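You operate a simulated robot arm through the tools that you are given. There is no shell and no other tool.

The job below is to be done with a simulated two-armed robot. You get a single attempt, and the scene is never put back.

Task
Load the orange cassette, rewind it, play it and stop at 3.

Only the result counts: the job must be done as asked and must still hold three seconds after the hand-in. Knocking over, shifting, dropping, spilling or breaking anything else fails it.

Robot
Two 7-joint arms with two-finger parallel grippers on one trunk that stands fixed in place. Base frame: the origin is at the foot of the trunk, x ahead of it, y to its left, z up. Units: m, degrees, N and s.
The left shoulder is at [0.07, 0.187, 1.165], the right one opposite. With the tool pointing down near the work surface each hand reaches from about 0.22 to 0.78 m from the base axis, measured 20 degrees to its own side. Payload 3.91 kg a hand.
The tool frame of a hand sits at the grasp point between the pads (the TCP): z along the fingers, y along the line on which they close. The tips reach 0.03 m beyond it. Largest opening 0.11 m; finger width 0.02, thickness 0.01; the body of the gripper, 0.048 by 0.112 m, starts 0.055 m behind the TCP.
Orientation is told as [roll, pitch, yaw] about the base's x, y, z axes, in that order, counted from this pose: with the fingers straight down and closing along the base's y, the tool's x points along the base's -x, its y along +y and its z along -z.

Tools
- The arms move only by the tool arm_command. It takes "left_motion", "right_motion" or both (then of equal length, played together; a hand with none holds still); each is a list of rows, each a list of 6 numbers: the shift along the base's x, y, z in m, then the turn, a rotation vector about the base's x, y, z in degrees. In form: [[tx, ty, tz, wx, wy, wz], ...]. A call has 1 to 20 rows; each row is the pose to reach, as a shift and turn from the pose commanded when the call began. "left_fingers" and "right_fingers" are, for a hand that has rows, the finger opening in m, from 0 to 0.11, set as the call begins (left out, the last holds). A row lasts 0.2 s, in which the tool goes at most 0.05 m and 8.6 degrees; a call with a longer step from one row to the next is refused whole, and so is a gripper value outside its range. A pose out of reach is approached as far as the arm can. The call stops where the force on the tool passes 90 N (or 10 N more than at its start, if that is more) or the arm is blocked; 0.2 s more then pass. The fingers move at their own pace (about 0.072 m/s each) and stop on an object; they squeeze with about 41 N. The grip force told is the motor's: it shows also when the fingers shut on nothing. Time passes only in rows, and 0.2 s behind the last, so rows that repeat a pose let the fingers close. It gives the time, the measured TCP pose, the force on the tool (base axes), the opening and the grip force at its end, in the units of the frame above (readings bear some noise), with the torque about the TCP (base axes, N m) and any sound that the robot's microphone picked up.
- Cameras (640 x 400 px; columns grow to the right, rows downward): "scene" is now at [0.1236, -0.0366, 1.3793]; the picture's right is [-0.45, -0.89, -0.00], its down [-0.62, 0.31, -0.73] and it looks along [0.65, -0.32, -0.69] (base axes); focal length 352 px, centre (320, 200). "left" rides on the left gripper at [0.072, -0.017, -0.103] in its tool frame; the picture's right is [0.23, 0.97, 0.00], its down [-0.76, 0.18, -0.62] and it looks along [-0.61, 0.14, 0.78] (tool axes); focal length 222 px, centre (320, 200). "right" rides on the right gripper at [0.072, 0.017, -0.103] in its tool frame; the picture's right is [-0.23, 0.97, 0.00], its down [-0.76, -0.18, -0.62] and it looks along [-0.61, -0.14, 0.78] (tool axes); focal length 222 px, centre (320, 200). There is no depth. A picture from a camera that has moved, and an enlarged one, comes with that camera's place and axes in the base frame and with its lens.
- get_image(camera): a new picture of that camera. The clock stands still meanwhile.
- move_column(by): slides the trunk up (or, below 0, down) by that many m; the arms and the scene camera ride with it, the base frame stays. It gives what a move gives, with no picture.
- head_to(pan, tilt): turns the head with the scene camera to pan (to the left, within 86 degrees either way) and tilt (down, from -29 to 69), counted from straight ahead of the robot. It gives what a move gives.
- zoom(camera, box): a new picture of the part [left, top, right, bottom] of that camera's present view, enlarged. The clock stands still meanwhile.
- finish_job(): hands the job in; it is judged then, once.

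Places have to be worked out from the pictures, the camera data and where the tool is seen. Open the grippers and draw the arms clear of the work before you hand the job in, unless the task says otherwise.

The tools are called after "Emit:" by a JSON object that holds its "api" and its "payload". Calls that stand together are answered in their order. arm_command: Moves the arms, as the interface text tells. Its arguments: {"type":"object","properties":{"left_motion":{"type":"array"},"left_fingers":{"type":"number"},"right_motion":{"type":"array"},"right_fingers":{"type":"number"}},"required":[]} The other tools are called the same way: move_column (by) moves the trunk up or down; head_to (pan, tilt) turns the head that bears the scene camera; get_image (camera) takes a picture; zoom (camera, box) takes an enlarged picture of a part of a camera's view; finish_job () hands the job in.

At the start:

```text
time: 0.0
left_eef_pos: [0.5342, -0.0181, 1.07]
left_tool_rot: [0.0, -0.1, 0.0]
left_contact_force: [-0.1, 0.4, 0.5]
left_torque: [0.0, 0.02, -0.03]
left_finger_gap: 0.1102
left_gripper_force: 0.1
right_eef_pos: [0.3206, -0.4729, 1.061]
right_tool_rot: [-0.1, 0.0, -0.1]
right_contact_force: [-0.2, 0.4, -0.5]
right_torque: [0.02, -0.01, -0.02]
right_finger_gap: 0.1104
right_gripper_force: 0.0
trunk travel left (down, up): [-0.675, 0.265]
head pan, tilt (commanded): [-26.5, 43.5]
```

scene: 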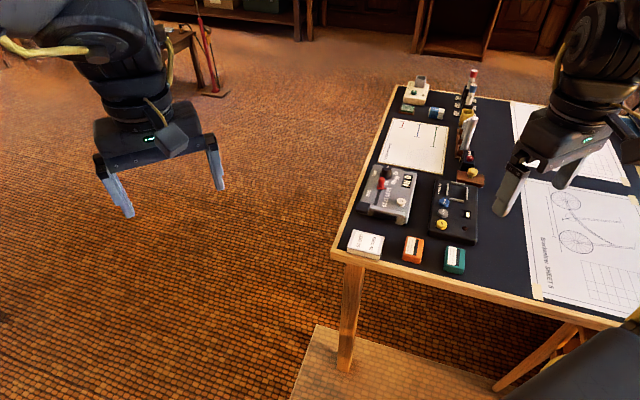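
right: 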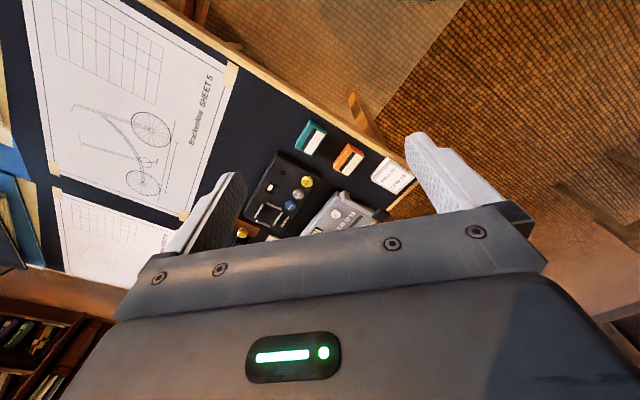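
left: 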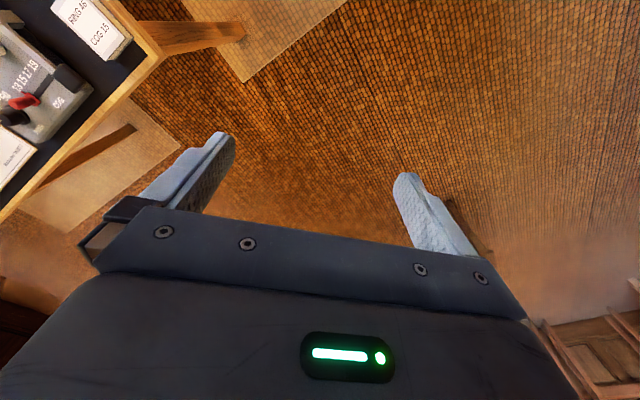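

The table carries several devices, with an orange and a green cassette at the near edge. I zoom in on them before moving anything.

Emit:
{"api": "zoom", "payload": {"camera": "scene", "box": [330, 150, 510, 290]}}

Emit:
{"api": "zoom", "payload": {"camera": "scene", "box": [370, 60, 550, 180]}}

Emit:
{"api": "zoom", "payload": {"camera": "right", "box": [220, 100, 430, 250]}}

```text
2.86 times, centred on (420, 220) of scene
camera zoom: at [0.1236, -0.0366, 1.3793], right [-0.45, -0.89, 0.0], down [-0.62, 0.31, -0.73], along [0.65, -0.32, -0.69], focal length 1006 px, centre (34, 143)
```

zoom: 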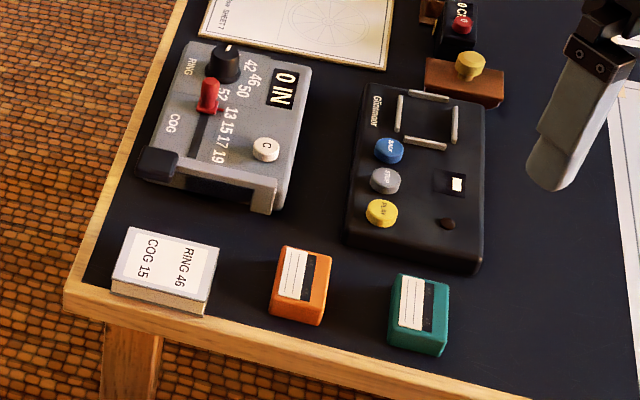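

```text
3.33 times, centred on (460, 120) of scene
camera zoom: at [0.1236, -0.0366, 1.3793], right [-0.45, -0.89, 0.0], down [-0.62, 0.31, -0.73], along [0.65, -0.32, -0.69], focal length 1174 px, centre (-147, 467)
```

zoom: 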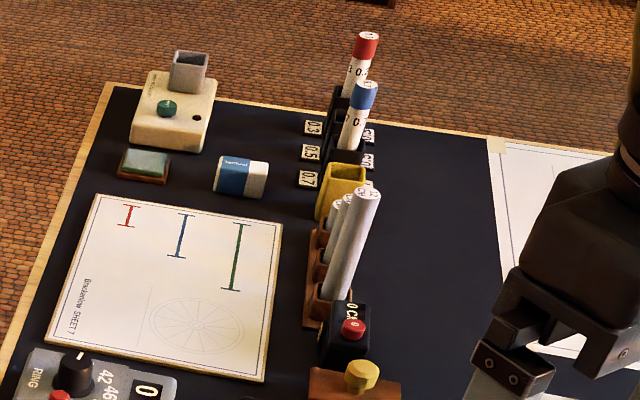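

```text
2.67 times, centred on (325, 175) of right
camera zoom: at [0.2469, -0.4559, 1.1636], right [0.23, 0.97, 0.0], down [0.76, -0.18, 0.62], along [0.61, -0.14, -0.78], focal length 592 px, centre (307, 267)
```

zoom: 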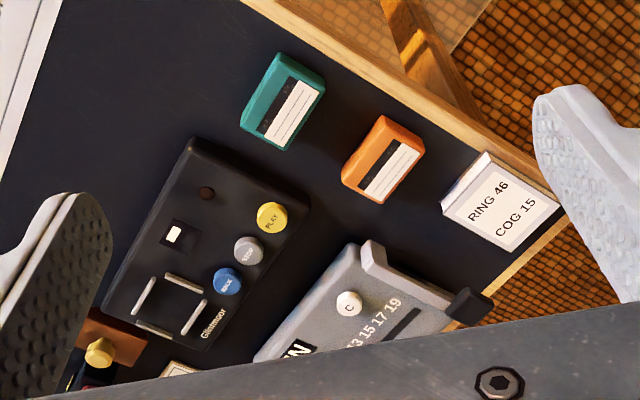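

Triangulating from the two views puts the orange cassette's top near (0.481, -0.448, 0.745) and the player's bay near (0.574, -0.658). I move the right hand closer for a detailed view, staying well above the table.

Emit:
{"api": "arm_command", "payload": {"right_motion": [[0.02, -0.015, -0.02, 0, 0, 0], [0.04, -0.03, -0.045, 0, 0, 0], [0.06, -0.05, -0.07, 0, 0, 0], [0.07, -0.06, -0.09, 0, 0, 0], [0.08, -0.065, -0.11, 0, 0, 0]]}}

Emit:
{"api": "get_image", "payload": {"camera": "right"}}

```text
time: 1.2
left_eef_pos: [0.5347, -0.0177, 1.0693]
left_tool_rot: [-0.1, 0.0, 0.0]
left_contact_force: [0.7, 0.3, 0.3]
left_torque: [0.03, 0.02, 0.0]
left_finger_gap: 0.11
left_gripper_force: 0.0
right_eef_pos: [0.399, -0.5397, 0.9497]
right_tool_rot: [0.0, 0.0, 0.0]
right_contact_force: [0.2, 0.2, -0.7]
right_torque: [-0.01, 0.01, 0.01]
right_finger_gap: 0.1098
right_gripper_force: 0.1
trunk travel left (down, up): [-0.675, 0.265]
head pan, tilt (commanded): [-26.5, 43.5]
```

```text
taken
camera right: at [0.3277, -0.5234, 1.0541], right [0.23, 0.97, 0.0], down [0.76, -0.18, 0.62], along [0.61, -0.14, -0.78], focal length 222 px, centre (320, 200)
```

right: 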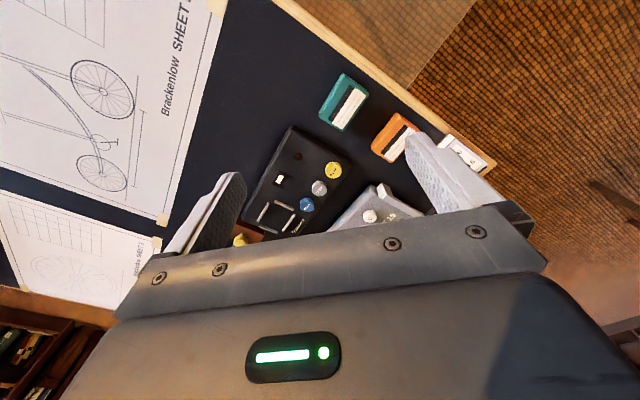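

The view is clear of the gripper in the upper half. I zoom in on the player and the cassettes.

Emit:
{"api": "zoom", "payload": {"camera": "right", "box": [230, 110, 380, 250]}}

Emit:
{"api": "zoom", "payload": {"camera": "right", "box": [300, 60, 500, 190]}}

Emit:
{"api": "zoom", "payload": {"camera": "scene", "box": [420, 170, 490, 250]}}

Emit:
{"api": "zoom", "payload": {"camera": "scene", "box": [340, 220, 480, 290]}}

```text
2.86 times, centred on (305, 180) of right
camera zoom: at [0.3277, -0.5234, 1.0541], right [0.23, 0.97, 0.0], down [0.76, -0.18, 0.62], along [0.61, -0.14, -0.78], focal length 635 px, centre (363, 257)
```

zoom: 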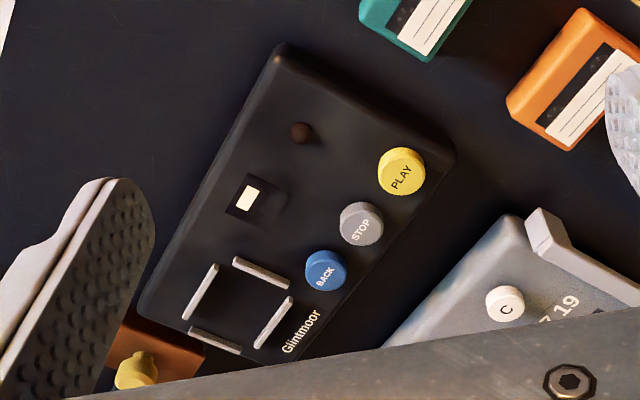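

```text
3.08 times, centred on (400, 125) of right
camera zoom: at [0.3277, -0.5234, 1.0541], right [0.23, 0.97, 0.0], down [0.76, -0.18, 0.62], along [0.61, -0.14, -0.78], focal length 684 px, centre (74, 431)
```

zoom: 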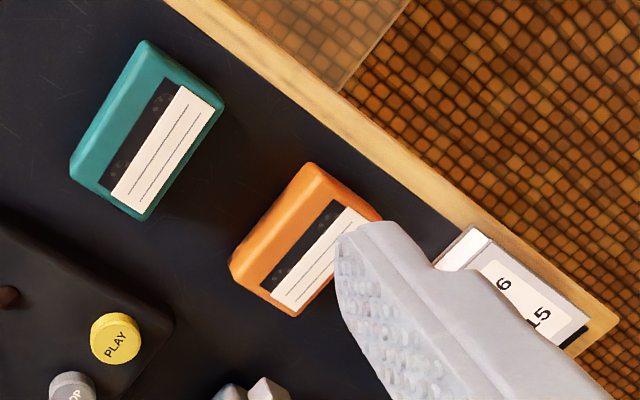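

```text
5.00 times, centred on (455, 210) of scene
camera zoom: at [0.1245, -0.0371, 1.3792], right [-0.45, -0.89, 0.0], down [-0.62, 0.31, -0.72], along [0.65, -0.32, -0.69], focal length 1761 px, centre (-355, 150)
```

zoom: 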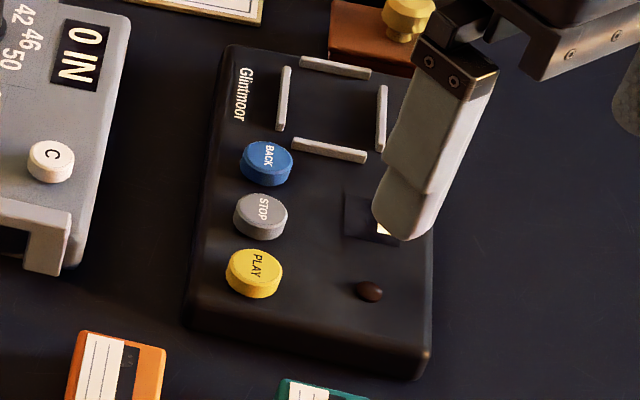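

```text
4.57 times, centred on (410, 255) of scene
camera zoom: at [0.1245, -0.0371, 1.3792], right [-0.45, -0.89, 0.0], down [-0.62, 0.31, -0.72], along [0.65, -0.32, -0.69], focal length 1610 px, centre (-91, -51)
```

zoom: 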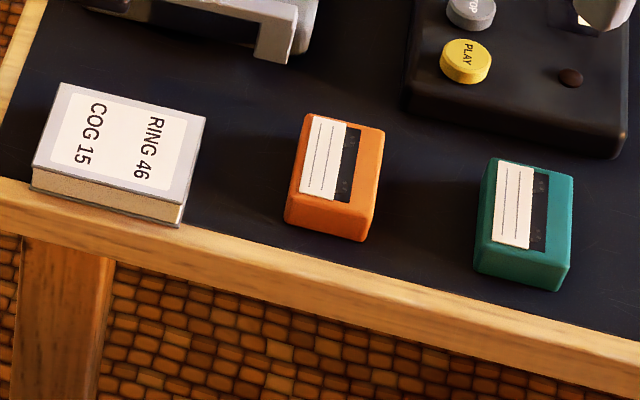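

The button tops triangulate to PLAY (0.499, -0.543), STOP (0.526, -0.571) and BACK (0.555, -0.599), all at z 0.770. The bay centre is at about (0.576, -0.663), with the player's long axis at about -45°. I zoom tightly to read the counter and measure the cassette and bay.

Emit:
{"api": "zoom", "payload": {"camera": "right", "box": [265, 165, 297, 185]}}

Emit:
{"api": "zoom", "payload": {"camera": "right", "box": [250, 190, 314, 240]}}

Emit:
{"api": "zoom", "payload": {"camera": "scene", "box": [395, 228, 435, 268]}}

Emit:
{"api": "zoom", "payload": {"camera": "scene", "box": [430, 175, 470, 210]}}

```text
16.00 times, centred on (281, 175) of right
camera zoom: at [0.3277, -0.5234, 1.0541], right [0.23, 0.97, 0.0], down [0.76, -0.18, 0.62], along [0.61, -0.14, -0.78], focal length 3554 px, centre (944, 600)
```

zoom: 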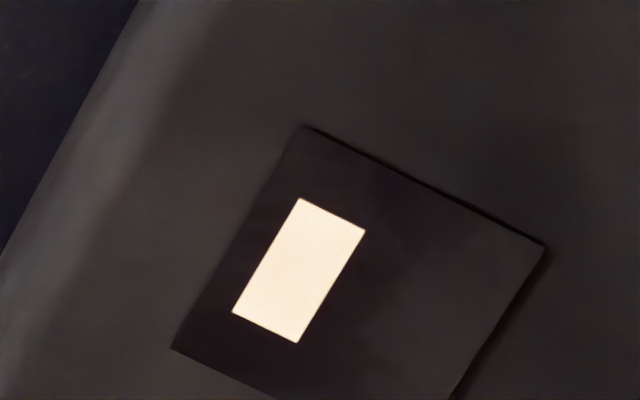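

```text
8.00 times, centred on (282, 215) of right
camera zoom: at [0.3277, -0.5234, 1.0541], right [0.23, 0.97, 0.0], down [0.76, -0.18, 0.62], along [0.61, -0.14, -0.78], focal length 1777 px, centre (624, 80)
```

zoom: 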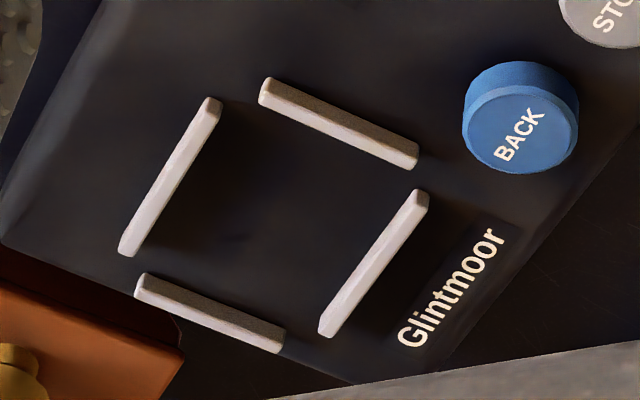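

```text
10.00 times, centred on (415, 248) of scene
camera zoom: at [0.1245, -0.0371, 1.3792], right [-0.45, -0.89, 0.0], down [-0.62, 0.31, -0.72], along [0.65, -0.32, -0.69], focal length 3521 px, centre (-630, -280)
```

zoom: 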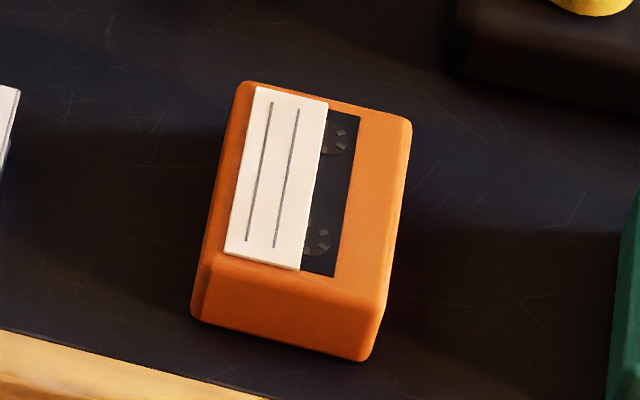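

```text
11.43 times, centred on (450, 192) of scene
camera zoom: at [0.1245, -0.0371, 1.3792], right [-0.45, -0.89, 0.0], down [-0.62, 0.31, -0.72], along [0.65, -0.32, -0.69], focal length 4024 px, centre (-1166, 286)
```

zoom: 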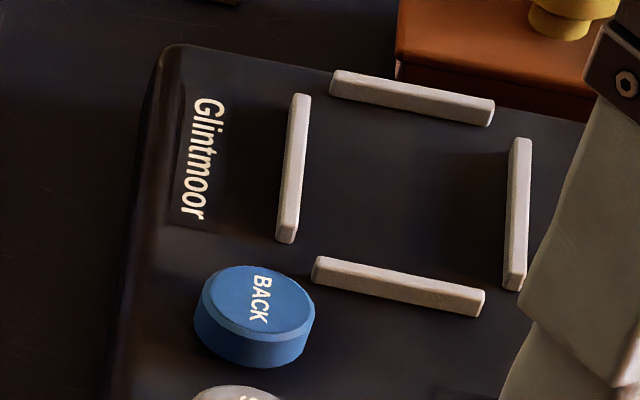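

The display shows a dash because no cassette is in. The cassette's top now triangulates to about z 0.760 and the table to about 0.738. I turn the right hand to yaw -45° and bring it above the orange cassette to measure it up close.

Emit:
{"api": "arm_command", "payload": {"right_motion": [[0.012, 0.015, 0, 0, 0, -7.5], [0.025, 0.03, 0, 0, 0, -15], [0.04, 0.045, 0, 0, 0, -22.5], [0.05, 0.06, -0.01, 0, 0, -30], [0.065, 0.075, -0.03, 0, 0, -37.5], [0.077, 0.09, -0.05, 0, 0, -45], [0.077, 0.09, -0.05, 0, 0, -45]], "right_fingers": 0.08}}

Emit:
{"api": "get_image", "payload": {"camera": "right"}}

Emit:
{"api": "get_image", "payload": {"camera": "scene"}}

```text
time: 2.8
left_eef_pos: [0.5334, -0.0158, 1.0687]
left_tool_rot: [0.0, 0.0, 0.0]
left_contact_force: [-0.8, 0.2, -1.0]
left_torque: [-0.01, -0.02, 0.0]
left_finger_gap: 0.1097
left_gripper_force: 0.0
right_eef_pos: [0.4865, -0.4768, 0.9058]
right_tool_rot: [-0.1, 0.0, -45.0]
right_contact_force: [-0.4, 0.1, 0.1]
right_torque: [-0.04, 0.01, 0.0]
right_finger_gap: 0.0802
right_gripper_force: 0.1
right hand out of reach, approached as far as the arm can: row 6, 7
trunk travel left (down, up): [-0.675, 0.265]
head pan, tilt (commanded): [-26.5, 43.5]
```

```text
taken
camera right: at [0.4473, -0.4143, 1.0098], right [0.85, 0.53, 0.0], down [0.41, -0.66, 0.62], along [0.33, -0.53, -0.78], focal length 222 px, centre (320, 200)
```

right: 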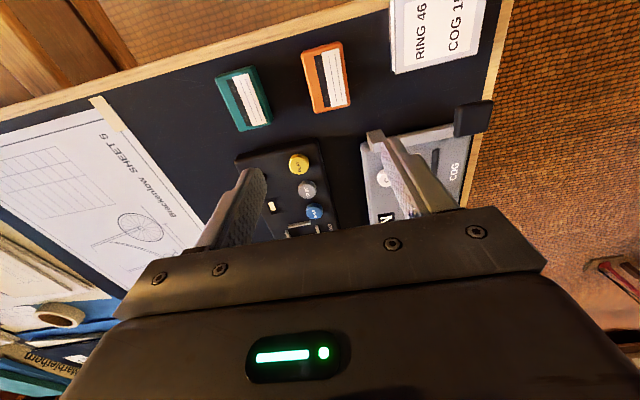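

```text
taken
camera scene: at [0.1222, -0.0339, 1.3795], right [-0.45, -0.89, 0.0], down [-0.62, 0.31, -0.73], along [0.65, -0.33, -0.69], focal length 352 px, centre (320, 200)
```

scene: 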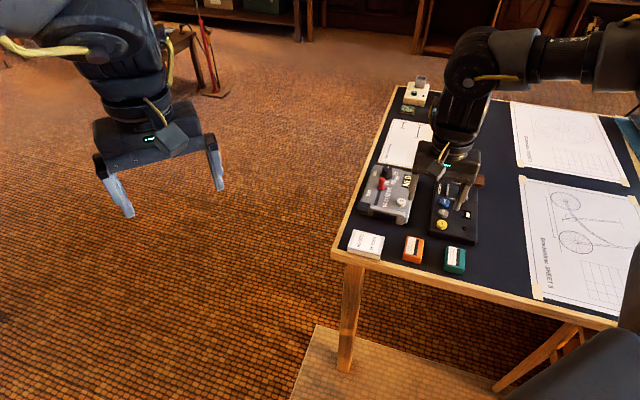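

The cassette is confirmed at (0.475, -0.449), but the arm stopped about 3 cm short of the commanded spot. I repeat the command to see whether that is lag or a real limit.

Emit:
{"api": "arm_command", "payload": {"right_motion": [[0, 0, 0, 0, 0, 0], [0, 0, 0, 0, 0, 0], [0, 0, 0, 0, 0, 0]]}}

```text
time: 3.6
left_eef_pos: [0.5342, -0.0178, 1.0694]
left_tool_rot: [0.1, 0.0, 0.0]
left_contact_force: [-0.6, 0.0, 0.0]
left_torque: [-0.02, 0.0, -0.01]
left_finger_gap: 0.1102
left_gripper_force: 0.1
right_eef_pos: [0.4878, -0.4797, 0.9039]
right_tool_rot: [0.0, 0.2, -44.8]
right_contact_force: [-0.7, 0.3, 0.0]
right_torque: [-0.04, -0.01, 0.0]
right_finger_gap: 0.0797
right_gripper_force: 0.1
trunk travel left (down, up): [-0.675, 0.265]
head pan, tilt (commanded): [-26.5, 43.5]
```

It held there, so I try to move the remaining offset directly.

Emit:
{"api": "arm_command", "payload": {"right_motion": [[-0.005, 0.015, 0, 0, 0, 0], [-0.011, 0.031, 0, 0, 0, 0], [-0.011, 0.031, 0, 0, 0, 0]]}}

```text
time: 4.4
left_eef_pos: [0.5328, -0.0174, 1.0694]
left_tool_rot: [0.1, 0.1, 0.1]
left_contact_force: [-0.5, -0.7, -0.4]
left_torque: [0.0, 0.02, -0.01]
left_finger_gap: 0.1099
left_gripper_force: 0.1
right_eef_pos: [0.4875, -0.4764, 0.9084]
right_tool_rot: [0.0, 0.1, -44.9]
right_contact_force: [-0.2, -0.3, 0.4]
right_torque: [-0.03, 0.0, 0.01]
right_finger_gap: 0.0802
right_gripper_force: 0.1
right hand out of reach, approached as far as the arm can: row 1, 2, 3
trunk travel left (down, up): [-0.675, 0.265]
head pan, tilt (commanded): [-26.5, 43.5]
```

With yaw -45° the arm can't come any closer, which looks like a wrist limit. The player is about 4 cm beyond the cassette, so gripping lengthwise at yaw +45° also has room, and I turn there while staying high.

Emit:
{"api": "arm_command", "payload": {"right_motion": [[0, 0, 0, 0, 0, 7.5], [0, 0, 0, 0, 0, 15], [0, 0, 0, 0, 0, 22.5], [0, 0, 0, 0, 0, 30], [-0.002, 0.005, 0, 0, 0, 37.5], [-0.004, 0.01, 0, 0, 0, 45], [-0.006, 0.015, 0, 0, 0, 52.5], [-0.008, 0.02, 0, 0, 0, 60], [-0.01, 0.025, 0, 0, 0, 67.5], [-0.0105, 0.0284, 0, 0, 0, 75], [-0.0105, 0.0284, 0, 0, 0, 82.5], [-0.0105, 0.0284, 0, 0, 0, 90], [-0.0105, 0.0284, 0, 0, 0, 90]], "right_fingers": 0.085}}

Emit:
{"api": "get_image", "payload": {"camera": "right"}}

Emit:
{"api": "get_image", "payload": {"camera": "scene"}}

```text
time: 7.2
left_eef_pos: [0.5335, -0.0178, 1.0688]
left_tool_rot: [0.0, 0.0, 0.0]
left_contact_force: [0.4, -0.1, 1.0]
left_torque: [-0.01, -0.01, 0.02]
left_finger_gap: 0.1101
left_gripper_force: 0.2
right_eef_pos: [0.4784, -0.4489, 0.9087]
right_tool_rot: [0.0, 0.0, 45.2]
right_contact_force: [0.3, -0.2, -0.2]
right_torque: [0.03, 0.01, 0.03]
right_finger_gap: 0.0849
right_gripper_force: 0.0
trunk travel left (down, up): [-0.675, 0.265]
head pan, tilt (commanded): [-26.5, 43.5]
```

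```text
taken
camera right: at [0.4147, -0.4886, 1.0116], right [-0.53, 0.85, 0.0], down [0.66, 0.41, 0.62], along [0.53, 0.33, -0.78], focal length 222 px, centre (320, 200)
```

right: 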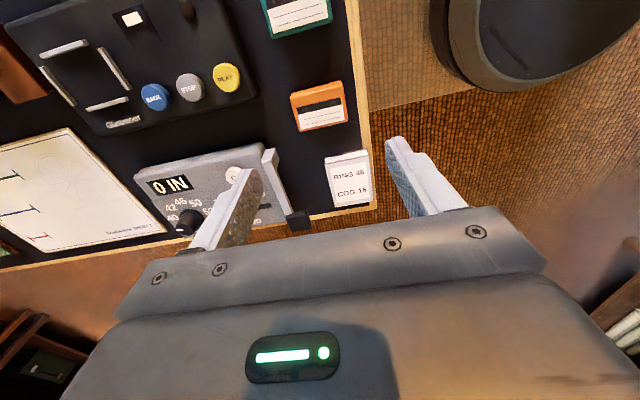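

```text
taken
camera scene: at [0.1237, -0.0367, 1.3793], right [-0.45, -0.89, 0.0], down [-0.62, 0.31, -0.73], along [0.65, -0.32, -0.69], focal length 352 px, centre (320, 200)
```

scene: 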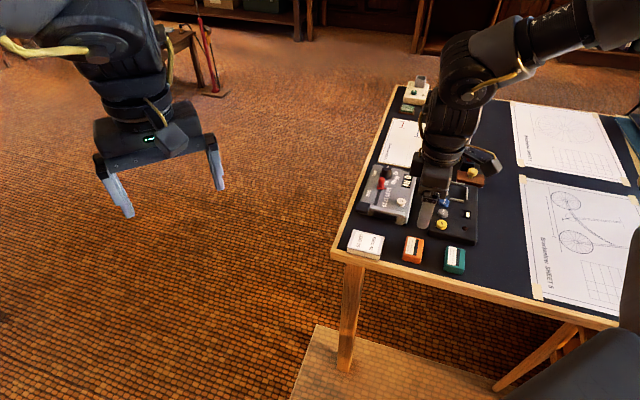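

Yaw +45° is reachable here, and the wrist camera sees both the cassette and the bay without obstruction. I zoom in on each to measure them.

Emit:
{"api": "zoom", "payload": {"camera": "right", "box": [280, 70, 360, 140]}}

Emit:
{"api": "zoom", "payload": {"camera": "right", "box": [30, 20, 150, 130]}}

Emit:
{"api": "zoom", "payload": {"camera": "scene", "box": [400, 220, 430, 270]}}

```text
5.71 times, centred on (320, 105) of right
camera zoom: at [0.4147, -0.4886, 1.0116], right [-0.53, 0.85, 0.0], down [0.66, 0.41, 0.62], along [0.53, 0.33, -0.78], focal length 1269 px, centre (320, 743)
```

zoom: 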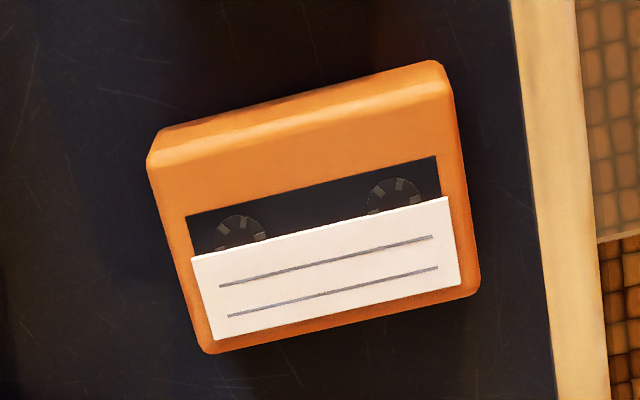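

```text
3.64 times, centred on (90, 75) of right
camera zoom: at [0.4147, -0.4886, 1.0116], right [-0.53, 0.85, 0.0], down [0.66, 0.41, 0.62], along [0.53, 0.33, -0.78], focal length 808 px, centre (1156, 654)
```

zoom: 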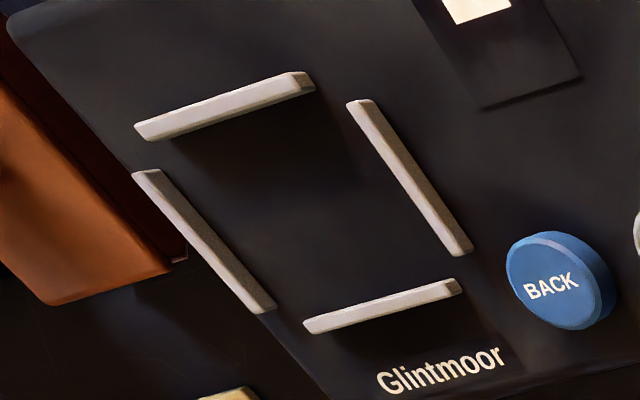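

```text
8.00 times, centred on (415, 245) of scene
camera zoom: at [0.1237, -0.0367, 1.3793], right [-0.45, -0.89, 0.0], down [-0.62, 0.31, -0.73], along [0.65, -0.32, -0.69], focal length 2817 px, centre (-440, -160)
```

zoom: 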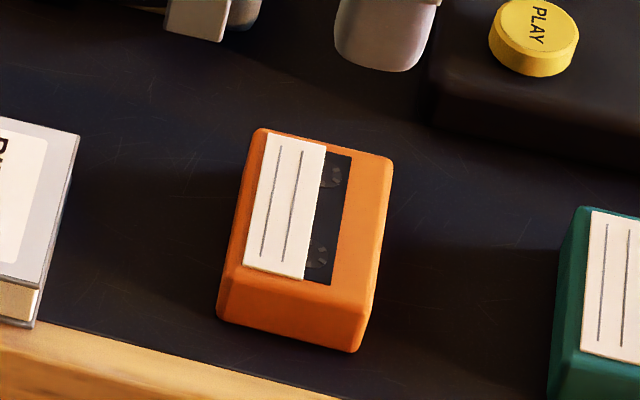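

The measurements are:
- **Cassette:** about 0.058 x 0.040 x 0.022 m, aligned at 45°, centred at (0.477, -0.450).
- **Bay:** inner size about 0.063 x 0.045 m, centred near (0.5775, -0.667), rail tops at z 0.7586.

Before gripping, I test whether the arm reaches the bay at yaw 45°, staying high.

Emit:
{"api": "arm_command", "payload": {"right_motion": [[0.012, -0.027, 0, 0, 0, 0], [0.025, -0.054, 0, 0, 0, 0], [0.037, -0.082, 0, 0, 0, 0], [0.05, -0.109, 0, 0, 0, 0], [0.062, -0.136, 0, 0, 0, 0], [0.074, -0.163, 0, 0, 0, 0], [0.087, -0.19, -0.01, 0, 0, 0], [0.099, -0.218, -0.03, 0, 0, 0], [0.099, -0.218, -0.06, 0, 0, 0], [0.099, -0.218, -0.06, 0, 0, 0]]}}

Emit:
{"api": "get_image", "payload": {"camera": "right"}}

Emit:
{"api": "get_image", "payload": {"camera": "scene"}}

```text
time: 9.4
left_eef_pos: [0.5342, -0.02, 1.0699]
left_tool_rot: [0.1, 0.0, 0.0]
left_contact_force: [-0.5, 0.1, 0.5]
left_torque: [0.01, 0.01, -0.02]
left_finger_gap: 0.11
left_gripper_force: 0.1
right_eef_pos: [0.5506, -0.6502, 0.8795]
right_tool_rot: [0.0, -0.1, 45.0]
right_contact_force: [0.0, 0.0, -0.3]
right_torque: [-0.01, -0.01, -0.01]
right_finger_gap: 0.085
right_gripper_force: 0.1
right hand out of reach, approached as far as the arm can: row 8, 9, 10
trunk travel left (down, up): [-0.675, 0.265]
head pan, tilt (commanded): [-26.5, 43.5]
```

```text
taken
camera right: at [0.4876, -0.691, 0.9833], right [-0.53, 0.85, 0.0], down [0.66, 0.41, 0.62], along [0.53, 0.33, -0.78], focal length 222 px, centre (320, 200)
```

right: 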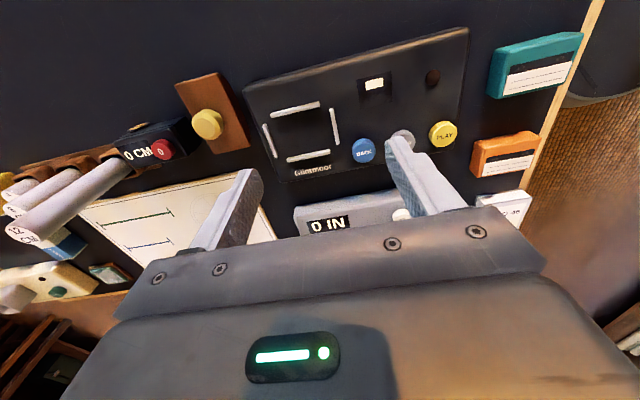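

```text
taken
camera scene: at [0.1236, -0.0377, 1.3793], right [-0.45, -0.89, 0.0], down [-0.62, 0.31, -0.73], along [0.65, -0.32, -0.69], focal length 352 px, centre (320, 200)
```

scene: 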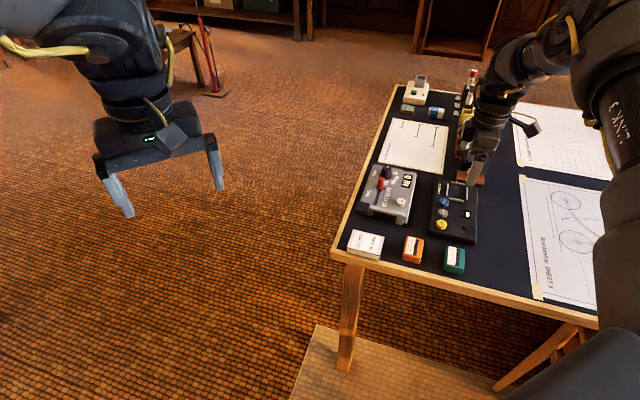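

At yaw 45° the arm stops about 3 cm short of the bay: (0.551, -0.650) against (0.5775, -0.667). Lowering the shoulders should extend the horizontal reach, so I raise the hand first and then lower the trunk.

Emit:
{"api": "arm_command", "payload": {"right_motion": [[0, 0, 0.04, 0, 0, 0], [0, 0, 0.08, 0, 0, 0], [0, 0, 0.12, 0, 0, 0], [0, 0, 0.12, 0, 0, 0]]}}

Emit:
{"api": "move_column", "payload": {"by": -0.12}}

```text
time: 10.4
left_eef_pos: [0.5334, -0.0172, 1.0678]
left_tool_rot: [0.1, 0.0, 0.0]
left_contact_force: [1.2, -0.2, 0.6]
left_torque: [0.01, 0.0, 0.02]
left_finger_gap: 0.11
left_gripper_force: 0.0
right_eef_pos: [0.5503, -0.6513, 1.0004]
right_tool_rot: [0.0, 0.1, 44.9]
right_contact_force: [-0.3, 0.2, 1.2]
right_torque: [-0.04, 0.01, -0.01]
right_finger_gap: 0.0853
right_gripper_force: 0.0
trunk travel left (down, up): [-0.675, 0.265]
head pan, tilt (commanded): [-26.5, 43.5]
```

```text
time: 11.9
left_eef_pos: [0.5341, -0.0184, 0.9503]
left_tool_rot: [0.0, 0.0, 0.1]
left_contact_force: [-0.7, 0.1, -0.3]
left_torque: [-0.01, 0.03, -0.01]
left_finger_gap: 0.11
left_gripper_force: 0.2
right_eef_pos: [0.55, -0.6495, 0.8799]
right_tool_rot: [0.0, 0.0, 45.1]
right_contact_force: [0.1, 0.6, -1.2]
right_torque: [-0.04, 0.0, 0.02]
right_finger_gap: 0.0849
right_gripper_force: 0.1
trunk travel left (down, up): [-0.555, 0.385]
head pan, tilt (commanded): [-26.5, 43.5]
```

The trunk is down 0.12 m and the hand is back at z 0.88. I try reaching the bay's position again.

Emit:
{"api": "arm_command", "payload": {"right_motion": [[0.009, -0.006, 0, 0, 0, 0], [0.018, -0.012, 0, 0, 0, 0], [0.0275, -0.0175, 0, 0, 0, 0], [0.0275, -0.0175, -0.02, 0, 0, 0], [0.0275, -0.0175, -0.02, 0, 0, 0]]}}

```text
time: 13.1
left_eef_pos: [0.5338, -0.0171, 0.9498]
left_tool_rot: [0.0, 0.0, 0.0]
left_contact_force: [-1.0, -0.1, 0.2]
left_torque: [-0.04, -0.02, 0.0]
left_finger_gap: 0.1099
left_gripper_force: 0.1
right_eef_pos: [0.5778, -0.6665, 0.8604]
right_tool_rot: [0.0, -0.1, 45.1]
right_contact_force: [-0.3, -0.1, 0.6]
right_torque: [0.02, -0.01, 0.01]
right_finger_gap: 0.0849
right_gripper_force: 0.1
trunk travel left (down, up): [-0.555, 0.385]
head pan, tilt (commanded): [-26.5, 43.5]
```

The bay position is now within reach. I look at both views to check the fingers' alignment with the bay.

Emit:
{"api": "get_image", "payload": {"camera": "right"}}

Emit:
{"api": "zoom", "payload": {"camera": "right", "box": [240, 70, 440, 200]}}

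Emit:
{"api": "get_image", "payload": {"camera": "scene"}}

```text
taken
camera right: at [0.5149, -0.706, 0.9641], right [-0.53, 0.85, 0.0], down [0.66, 0.41, 0.62], along [0.53, 0.33, -0.78], focal length 222 px, centre (320, 200)
```

right: 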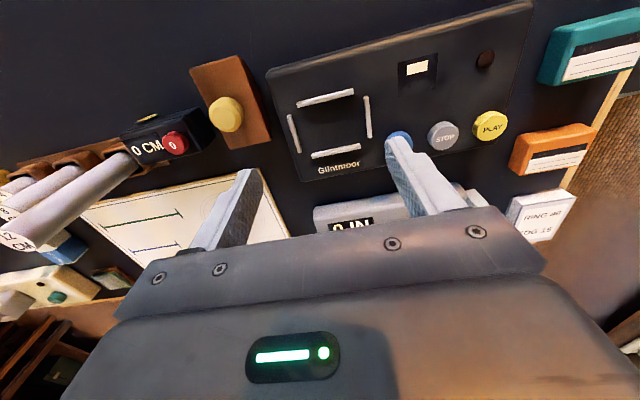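

```text
3.08 times, centred on (340, 135) of right
camera zoom: at [0.5149, -0.706, 0.9641], right [-0.53, 0.85, 0.0], down [0.66, 0.41, 0.62], along [0.53, 0.33, -0.78], focal length 684 px, centre (258, 400)
```

zoom: 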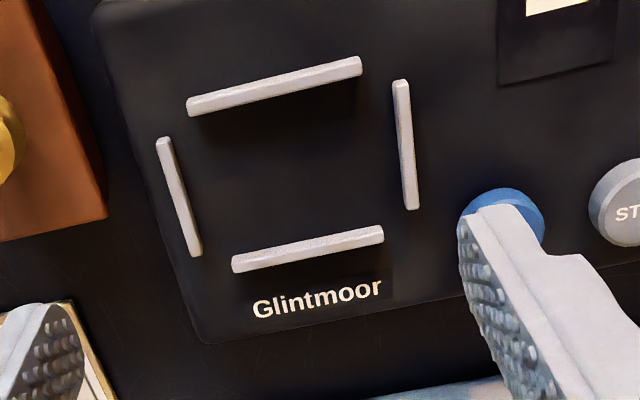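

```text
taken
camera scene: at [0.1235, -0.0362, 1.2593], right [-0.45, -0.89, 0.0], down [-0.62, 0.31, -0.73], along [0.65, -0.32, -0.69], focal length 352 px, centre (320, 200)
```

scene: 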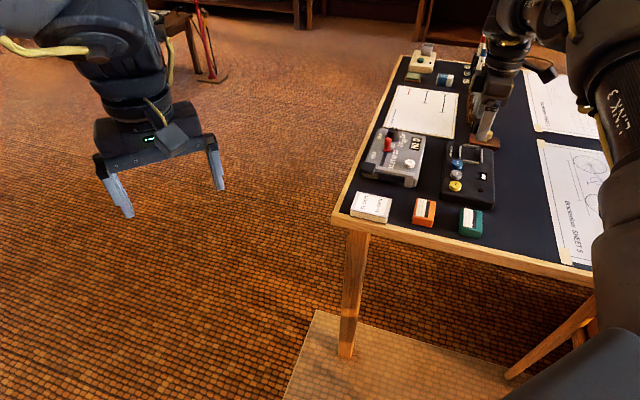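

The bay centre now measures about (0.572, -0.660). The hand's tips clear everything at this height, so I go back over the orange cassette with the trunk at its new height.

Emit:
{"api": "arm_command", "payload": {"right_motion": [[-0.012, 0.025, 0.01, 0, 0, 0], [-0.025, 0.052, 0.01, 0, 0, 0], [-0.037, 0.08, 0.01, 0, 0, 0], [-0.05, 0.107, 0.01, 0, 0, 0], [-0.062, 0.134, 0.01, 0, 0, 0], [-0.075, 0.162, 0.01, 0, 0, 0], [-0.088, 0.19, 0.01, 0, 0, 0], [-0.101, 0.2165, 0.01, 0, 0, 0], [-0.101, 0.2165, -0.02, 0, 0, 0], [-0.101, 0.2165, -0.02, 0, 0, 0]]}}

Emit:
{"api": "get_image", "payload": {"camera": "right"}}

Emit:
{"api": "zoom", "payload": {"camera": "scene", "box": [370, 150, 490, 250]}}

```text
time: 15.3
left_eef_pos: [0.5324, -0.0173, 0.9498]
left_tool_rot: [0.0, 0.1, 0.0]
left_contact_force: [0.3, 0.8, 0.6]
left_torque: [-0.02, -0.01, 0.02]
left_finger_gap: 0.1097
left_gripper_force: 0.0
right_eef_pos: [0.4749, -0.4524, 0.8414]
right_tool_rot: [-0.1, 0.0, 45.1]
right_contact_force: [-1.1, -0.2, 0.6]
right_torque: [0.0, -0.05, 0.01]
right_finger_gap: 0.0851
right_gripper_force: 0.1
trunk travel left (down, up): [-0.555, 0.385]
head pan, tilt (commanded): [-26.5, 43.5]
```

```text
taken
camera right: at [0.4131, -0.4911, 0.9458], right [-0.53, 0.85, 0.0], down [0.66, 0.41, 0.62], along [0.53, 0.33, -0.78], focal length 222 px, centre (320, 200)
```

right: 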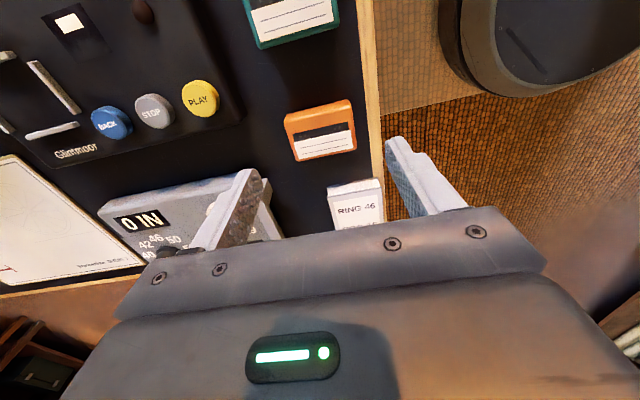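

```text
4.00 times, centred on (430, 200) of scene
camera zoom: at [0.1228, -0.0359, 1.2594], right [-0.45, -0.89, 0.0], down [-0.62, 0.31, -0.73], along [0.65, -0.32, -0.69], focal length 1408 px, centre (-120, 200)
```

zoom: 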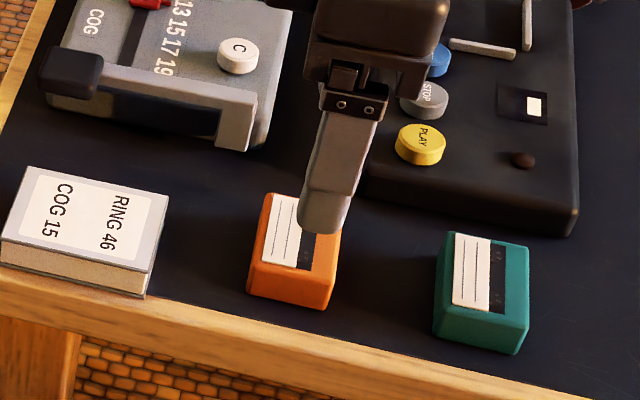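

The hand is over the cassette at z 0.842. I zoom in from here to refine the cassette's centre relative to the tool.

Emit:
{"api": "zoom", "payload": {"camera": "right", "box": [270, 85, 370, 175]}}

Emit:
{"api": "zoom", "payload": {"camera": "scene", "box": [405, 190, 445, 235]}}

```text
4.44 times, centred on (320, 130) of right
camera zoom: at [0.4131, -0.4911, 0.9458], right [-0.53, 0.85, 0.0], down [0.66, 0.41, 0.62], along [0.53, 0.33, -0.78], focal length 987 px, centre (320, 511)
```

zoom: 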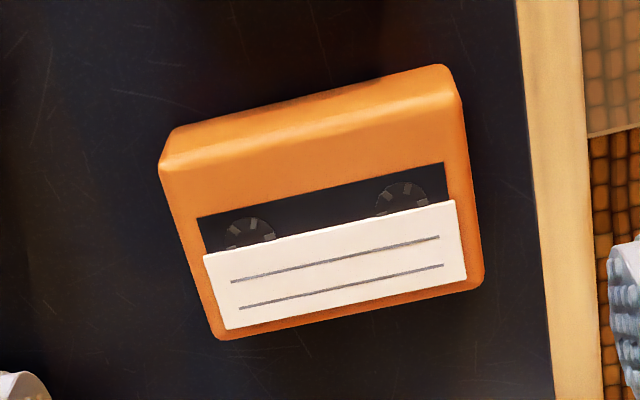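

```text
8.89 times, centred on (425, 212) of scene
camera zoom: at [0.1228, -0.0359, 1.2594], right [-0.45, -0.89, 0.0], down [-0.62, 0.31, -0.73], along [0.65, -0.32, -0.69], focal length 3130 px, centre (-613, 89)
```

zoom: 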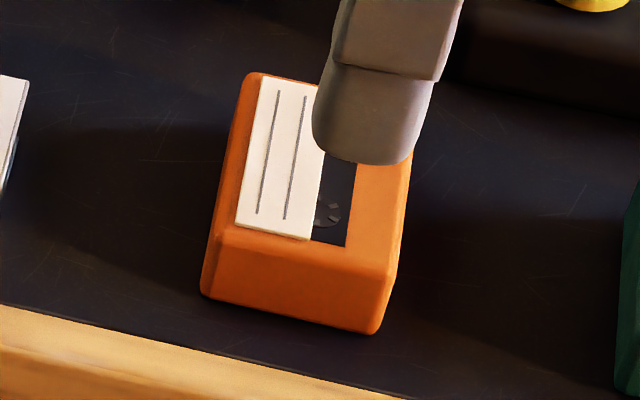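

The cassette centre is about 2 mm in x and 3 mm in y off the TCP, with its top near z 0.761. I correct that and descend to z 0.780, which puts the tips at about 0.750, and then check before closing.

Emit:
{"api": "arm_command", "payload": {"right_motion": [[0.0017, 0.0031, -0.015, 0, 0, 0], [0.0017, 0.0031, -0.03, 0, 0, 0], [0.0017, 0.0031, -0.045, 0, 0, 0], [0.0017, 0.0031, -0.055, 0, 0, 0], [0.0017, 0.0031, -0.062, 0, 0, 0], [0.0017, 0.0031, -0.062, 0, 0, 0]]}}

Emit:
{"api": "get_image", "payload": {"camera": "right"}}

Emit:
{"api": "zoom", "payload": {"camera": "scene", "box": [385, 170, 465, 245]}}

```text
time: 16.7
left_eef_pos: [0.5329, -0.018, 0.9487]
left_tool_rot: [0.0, 0.0, 0.1]
left_contact_force: [0.5, 0.4, 0.4]
left_torque: [0.0, 0.0, -0.03]
left_finger_gap: 0.11
left_gripper_force: 0.0
right_eef_pos: [0.4789, -0.4486, 0.7788]
right_tool_rot: [0.1, -0.1, 45.0]
right_contact_force: [-0.1, -0.2, -0.7]
right_torque: [0.02, 0.02, -0.03]
right_finger_gap: 0.0847
right_gripper_force: 0.1
trunk travel left (down, up): [-0.555, 0.385]
head pan, tilt (commanded): [-26.5, 43.5]
```

```text
taken
camera right: at [0.4155, -0.4873, 0.8821], right [-0.53, 0.85, 0.0], down [0.66, 0.41, 0.62], along [0.53, 0.33, -0.78], focal length 222 px, centre (320, 200)
```

right: 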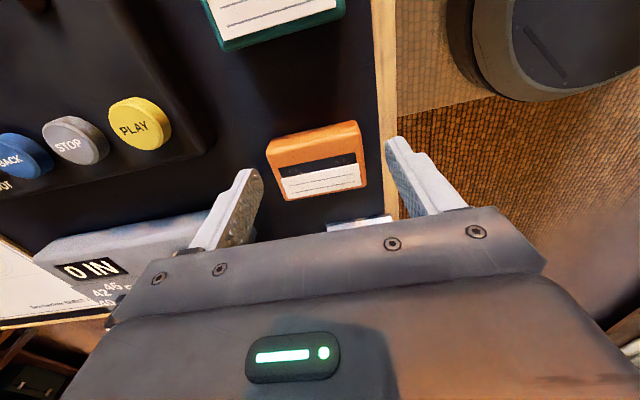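

```text
5.33 times, centred on (425, 208) of scene
camera zoom: at [0.1235, -0.0365, 1.2593], right [-0.45, -0.89, 0.0], down [-0.62, 0.31, -0.73], along [0.65, -0.32, -0.69], focal length 1878 px, centre (-240, 160)
```

zoom: 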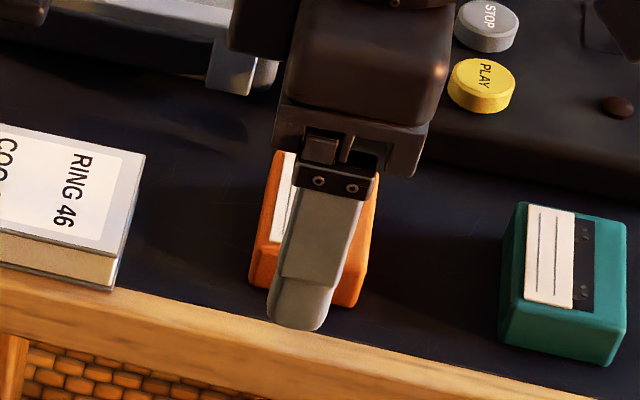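

The fingers straddle the cassette and are centred on it, clear of the table and the player. I close the grip.

Emit:
{"api": "arm_command", "payload": {"right_motion": [[0, 0, 0, 0, 0, 0], [0, 0, 0, 0, 0, 0], [0, 0, 0, 0, 0, 0], [0, 0, 0, 0, 0, 0]], "right_fingers": 0.03}}

Emit:
{"api": "get_image", "payload": {"camera": "right"}}

Emit:
{"api": "zoom", "payload": {"camera": "scene", "box": [385, 170, 465, 245]}}

```text
time: 17.7
left_eef_pos: [0.5331, -0.0171, 0.9485]
left_tool_rot: [0.0, 0.0, 0.0]
left_contact_force: [0.8, 0.2, 0.7]
left_torque: [0.03, -0.01, -0.01]
left_finger_gap: 0.11
left_gripper_force: 0.1
right_eef_pos: [0.4778, -0.4477, 0.778]
right_tool_rot: [0.0, 0.0, 45.0]
right_contact_force: [-0.1, 0.4, 0.1]
right_torque: [0.0, 0.0, 0.02]
right_finger_gap: 0.0565
right_gripper_force: 41.1
trunk travel left (down, up): [-0.555, 0.385]
head pan, tilt (commanded): [-26.5, 43.5]
```

```text
taken
camera right: at [0.4156, -0.4874, 0.8821], right [-0.53, 0.85, 0.0], down [0.66, 0.41, 0.62], along [0.53, 0.33, -0.78], focal length 222 px, centre (320, 200)
```

right: 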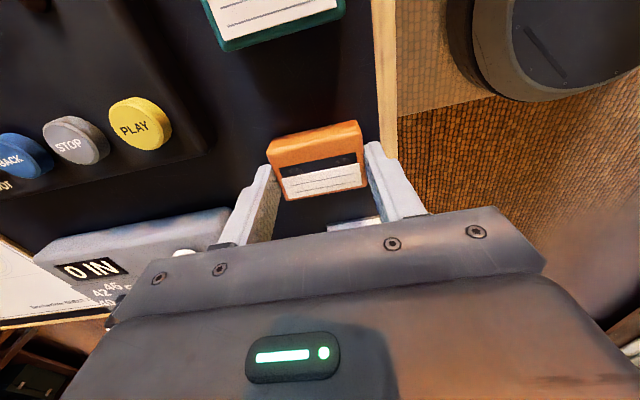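

```text
5.33 times, centred on (425, 208) of scene
camera zoom: at [0.1237, -0.0366, 1.2593], right [-0.45, -0.89, 0.0], down [-0.62, 0.31, -0.73], along [0.65, -0.32, -0.69], focal length 1878 px, centre (-240, 160)
```

zoom: 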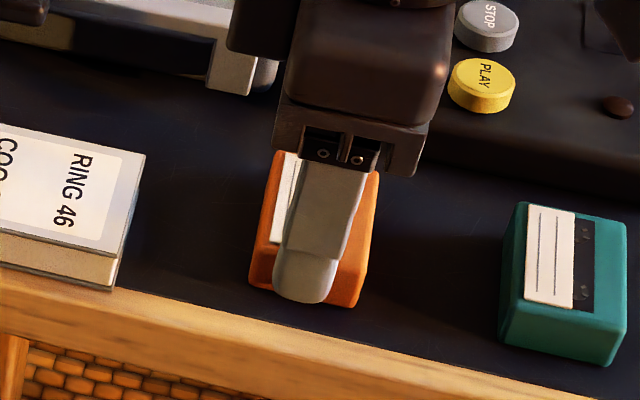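

The cassette is gripped with a gap of 0.0565 m, and the tips sit only about 6 mm above its underside. To clear the bay rails later I reopen, rise 4 mm and grip again.

Emit:
{"api": "arm_command", "payload": {"right_motion": [[0, 0, 0, 0, 0, 0], [0, 0, 0, 0, 0, 0], [0, 0, 0.002, 0, 0, 0], [0, 0, 0.004, 0, 0, 0], [0, 0, 0.004, 0, 0, 0]], "right_fingers": 0.07}}

Emit:
{"api": "arm_command", "payload": {"right_motion": [[0, 0, 0, 0, 0, 0], [0, 0, 0, 0, 0, 0], [0, 0, 0, 0, 0, 0], [0, 0, 0, 0, 0, 0]], "right_fingers": 0.03}}

```text
time: 18.9
left_eef_pos: [0.5332, -0.0177, 0.9498]
left_tool_rot: [0.1, -0.1, 0.1]
left_contact_force: [0.3, -0.1, -0.4]
left_torque: [0.01, -0.01, 0.0]
left_finger_gap: 0.1097
left_gripper_force: 0.1
right_eef_pos: [0.479, -0.4491, 0.7821]
right_tool_rot: [0.1, 0.0, 45.0]
right_contact_force: [0.2, 0.1, 0.4]
right_torque: [-0.02, 0.0, -0.01]
right_finger_gap: 0.07
right_gripper_force: 0.1
trunk travel left (down, up): [-0.555, 0.385]
head pan, tilt (commanded): [-26.5, 43.5]
```

```text
time: 19.9
left_eef_pos: [0.5335, -0.018, 0.9492]
left_tool_rot: [0.0, 0.0, 0.1]
left_contact_force: [-0.3, -0.4, 0.8]
left_torque: [-0.02, 0.01, 0.01]
left_finger_gap: 0.1103
left_gripper_force: 0.1
right_eef_pos: [0.4776, -0.4473, 0.783]
right_tool_rot: [0.1, 0.1, 44.9]
right_contact_force: [-0.1, -0.8, -0.3]
right_torque: [0.0, 0.04, 0.01]
right_finger_gap: 0.0567
right_gripper_force: 40.7
trunk travel left (down, up): [-0.555, 0.385]
head pan, tilt (commanded): [-26.5, 43.5]
```

The grip is firm again, so I lift straight up 6 cm and check that the cassette comes along.

Emit:
{"api": "arm_command", "payload": {"right_motion": [[0, 0, 0.01, 0, 0, 0], [0, 0, 0.03, 0, 0, 0], [0, 0, 0.05, 0, 0, 0], [0, 0, 0.06, 0, 0, 0], [0, 0, 0.06, 0, 0, 0]]}}

Emit:
{"api": "get_image", "payload": {"camera": "right"}}

Emit:
{"api": "zoom", "payload": {"camera": "scene", "box": [370, 130, 490, 245]}}

```text
time: 21.1
left_eef_pos: [0.533, -0.0185, 0.9495]
left_tool_rot: [0.0, 0.0, 0.0]
left_contact_force: [0.0, 0.8, -0.4]
left_torque: [0.0, -0.02, 0.02]
left_finger_gap: 0.1102
left_gripper_force: 0.1
right_eef_pos: [0.4777, -0.4479, 0.8429]
right_tool_rot: [0.1, 0.1, 45.0]
right_contact_force: [0.5, 0.1, -0.7]
right_torque: [-0.02, 0.0, -0.01]
right_finger_gap: 0.0569
right_gripper_force: 41.2
trunk travel left (down, up): [-0.555, 0.385]
head pan, tilt (commanded): [-26.5, 43.5]
```

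```text
taken
camera right: at [0.415, -0.4878, 0.9463], right [-0.53, 0.85, 0.0], down [0.66, 0.41, 0.62], along [0.53, 0.33, -0.78], focal length 222 px, centre (320, 200)
```

right: 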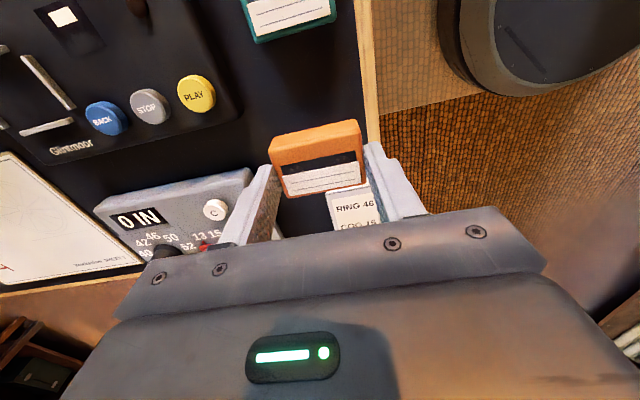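

```text
3.48 times, centred on (430, 188) of scene
camera zoom: at [0.1238, -0.0367, 1.2592], right [-0.45, -0.89, 0.0], down [-0.62, 0.31, -0.73], along [0.65, -0.32, -0.69], focal length 1225 px, centre (-63, 244)
```

zoom: 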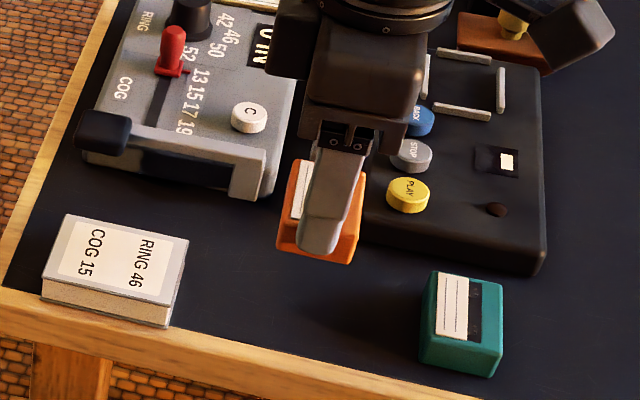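

The cassette is held level and clear of the table. I carry it over the player to hover above the bay.

Emit:
{"api": "arm_command", "payload": {"right_motion": [[0.0117, -0.0264, 0, 0, 0, 0], [0.0235, -0.0529, 0, 0, 0, 0], [0.0352, -0.0793, 0, 0, 0, 0], [0.047, -0.1057, 0, 0, 0, 0], [0.0587, -0.1322, 0, 0, 0, 0], [0.0705, -0.1586, 0, 0, 0, 0], [0.0822, -0.185, 0, 0, 0, 0], [0.094, -0.2115, 0, 0, 0, 0], [0.094, -0.2115, -0.02, 0, 0, 0], [0.094, -0.2115, -0.02, 0, 0, 0]]}}

Emit:
{"api": "get_image", "payload": {"camera": "right"}}

Emit:
{"api": "zoom", "payload": {"camera": "right", "box": [230, 70, 410, 220]}}

Emit:
{"api": "zoom", "payload": {"camera": "scene", "box": [430, 90, 530, 200]}}

```text
time: 23.3
left_eef_pos: [0.5337, -0.018, 0.9495]
left_tool_rot: [0.0, 0.1, 0.0]
left_contact_force: [-0.2, -0.3, -0.1]
left_torque: [-0.01, 0.03, -0.01]
left_finger_gap: 0.1102
left_gripper_force: 0.0
right_eef_pos: [0.5702, -0.6587, 0.8222]
right_tool_rot: [0.1, 0.0, 45.1]
right_contact_force: [0.4, -0.1, -0.9]
right_torque: [0.01, 0.01, -0.02]
right_finger_gap: 0.0566
right_gripper_force: 41.1
trunk travel left (down, up): [-0.555, 0.385]
head pan, tilt (commanded): [-26.5, 43.5]
```

```text
taken
camera right: at [0.5093, -0.6992, 0.9256], right [-0.53, 0.85, 0.0], down [0.66, 0.41, 0.62], along [0.53, 0.33, -0.78], focal length 222 px, centre (320, 200)
```

right: 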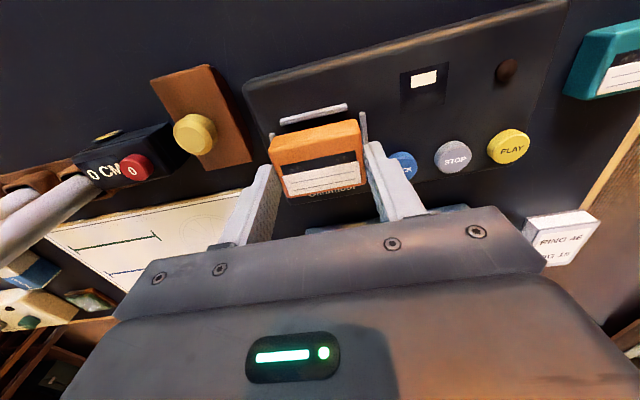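

```text
2.67 times, centred on (320, 145) of right
camera zoom: at [0.5093, -0.6992, 0.9256], right [-0.53, 0.85, 0.0], down [0.66, 0.41, 0.62], along [0.53, 0.33, -0.78], focal length 592 px, centre (320, 347)
```

zoom: 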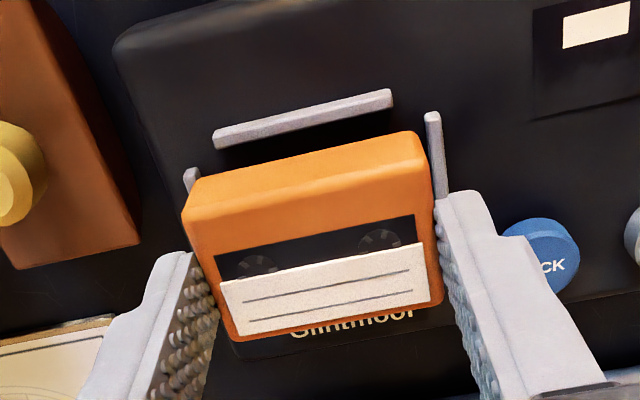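

```text
3.64 times, centred on (480, 145) of scene
camera zoom: at [0.1236, -0.0363, 1.2593], right [-0.45, -0.89, 0.0], down [-0.62, 0.31, -0.73], along [0.65, -0.32, -0.69], focal length 1280 px, centre (-262, 400)
```

zoom: 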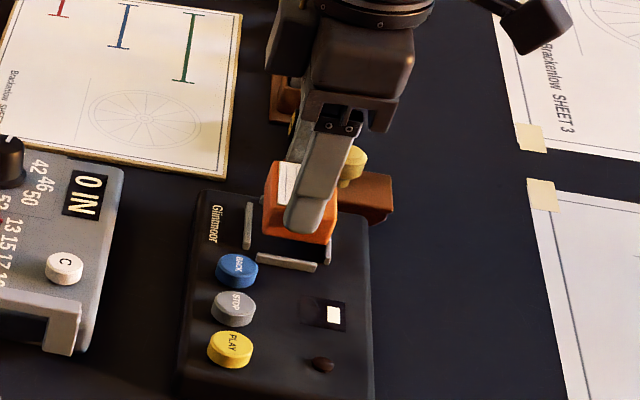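

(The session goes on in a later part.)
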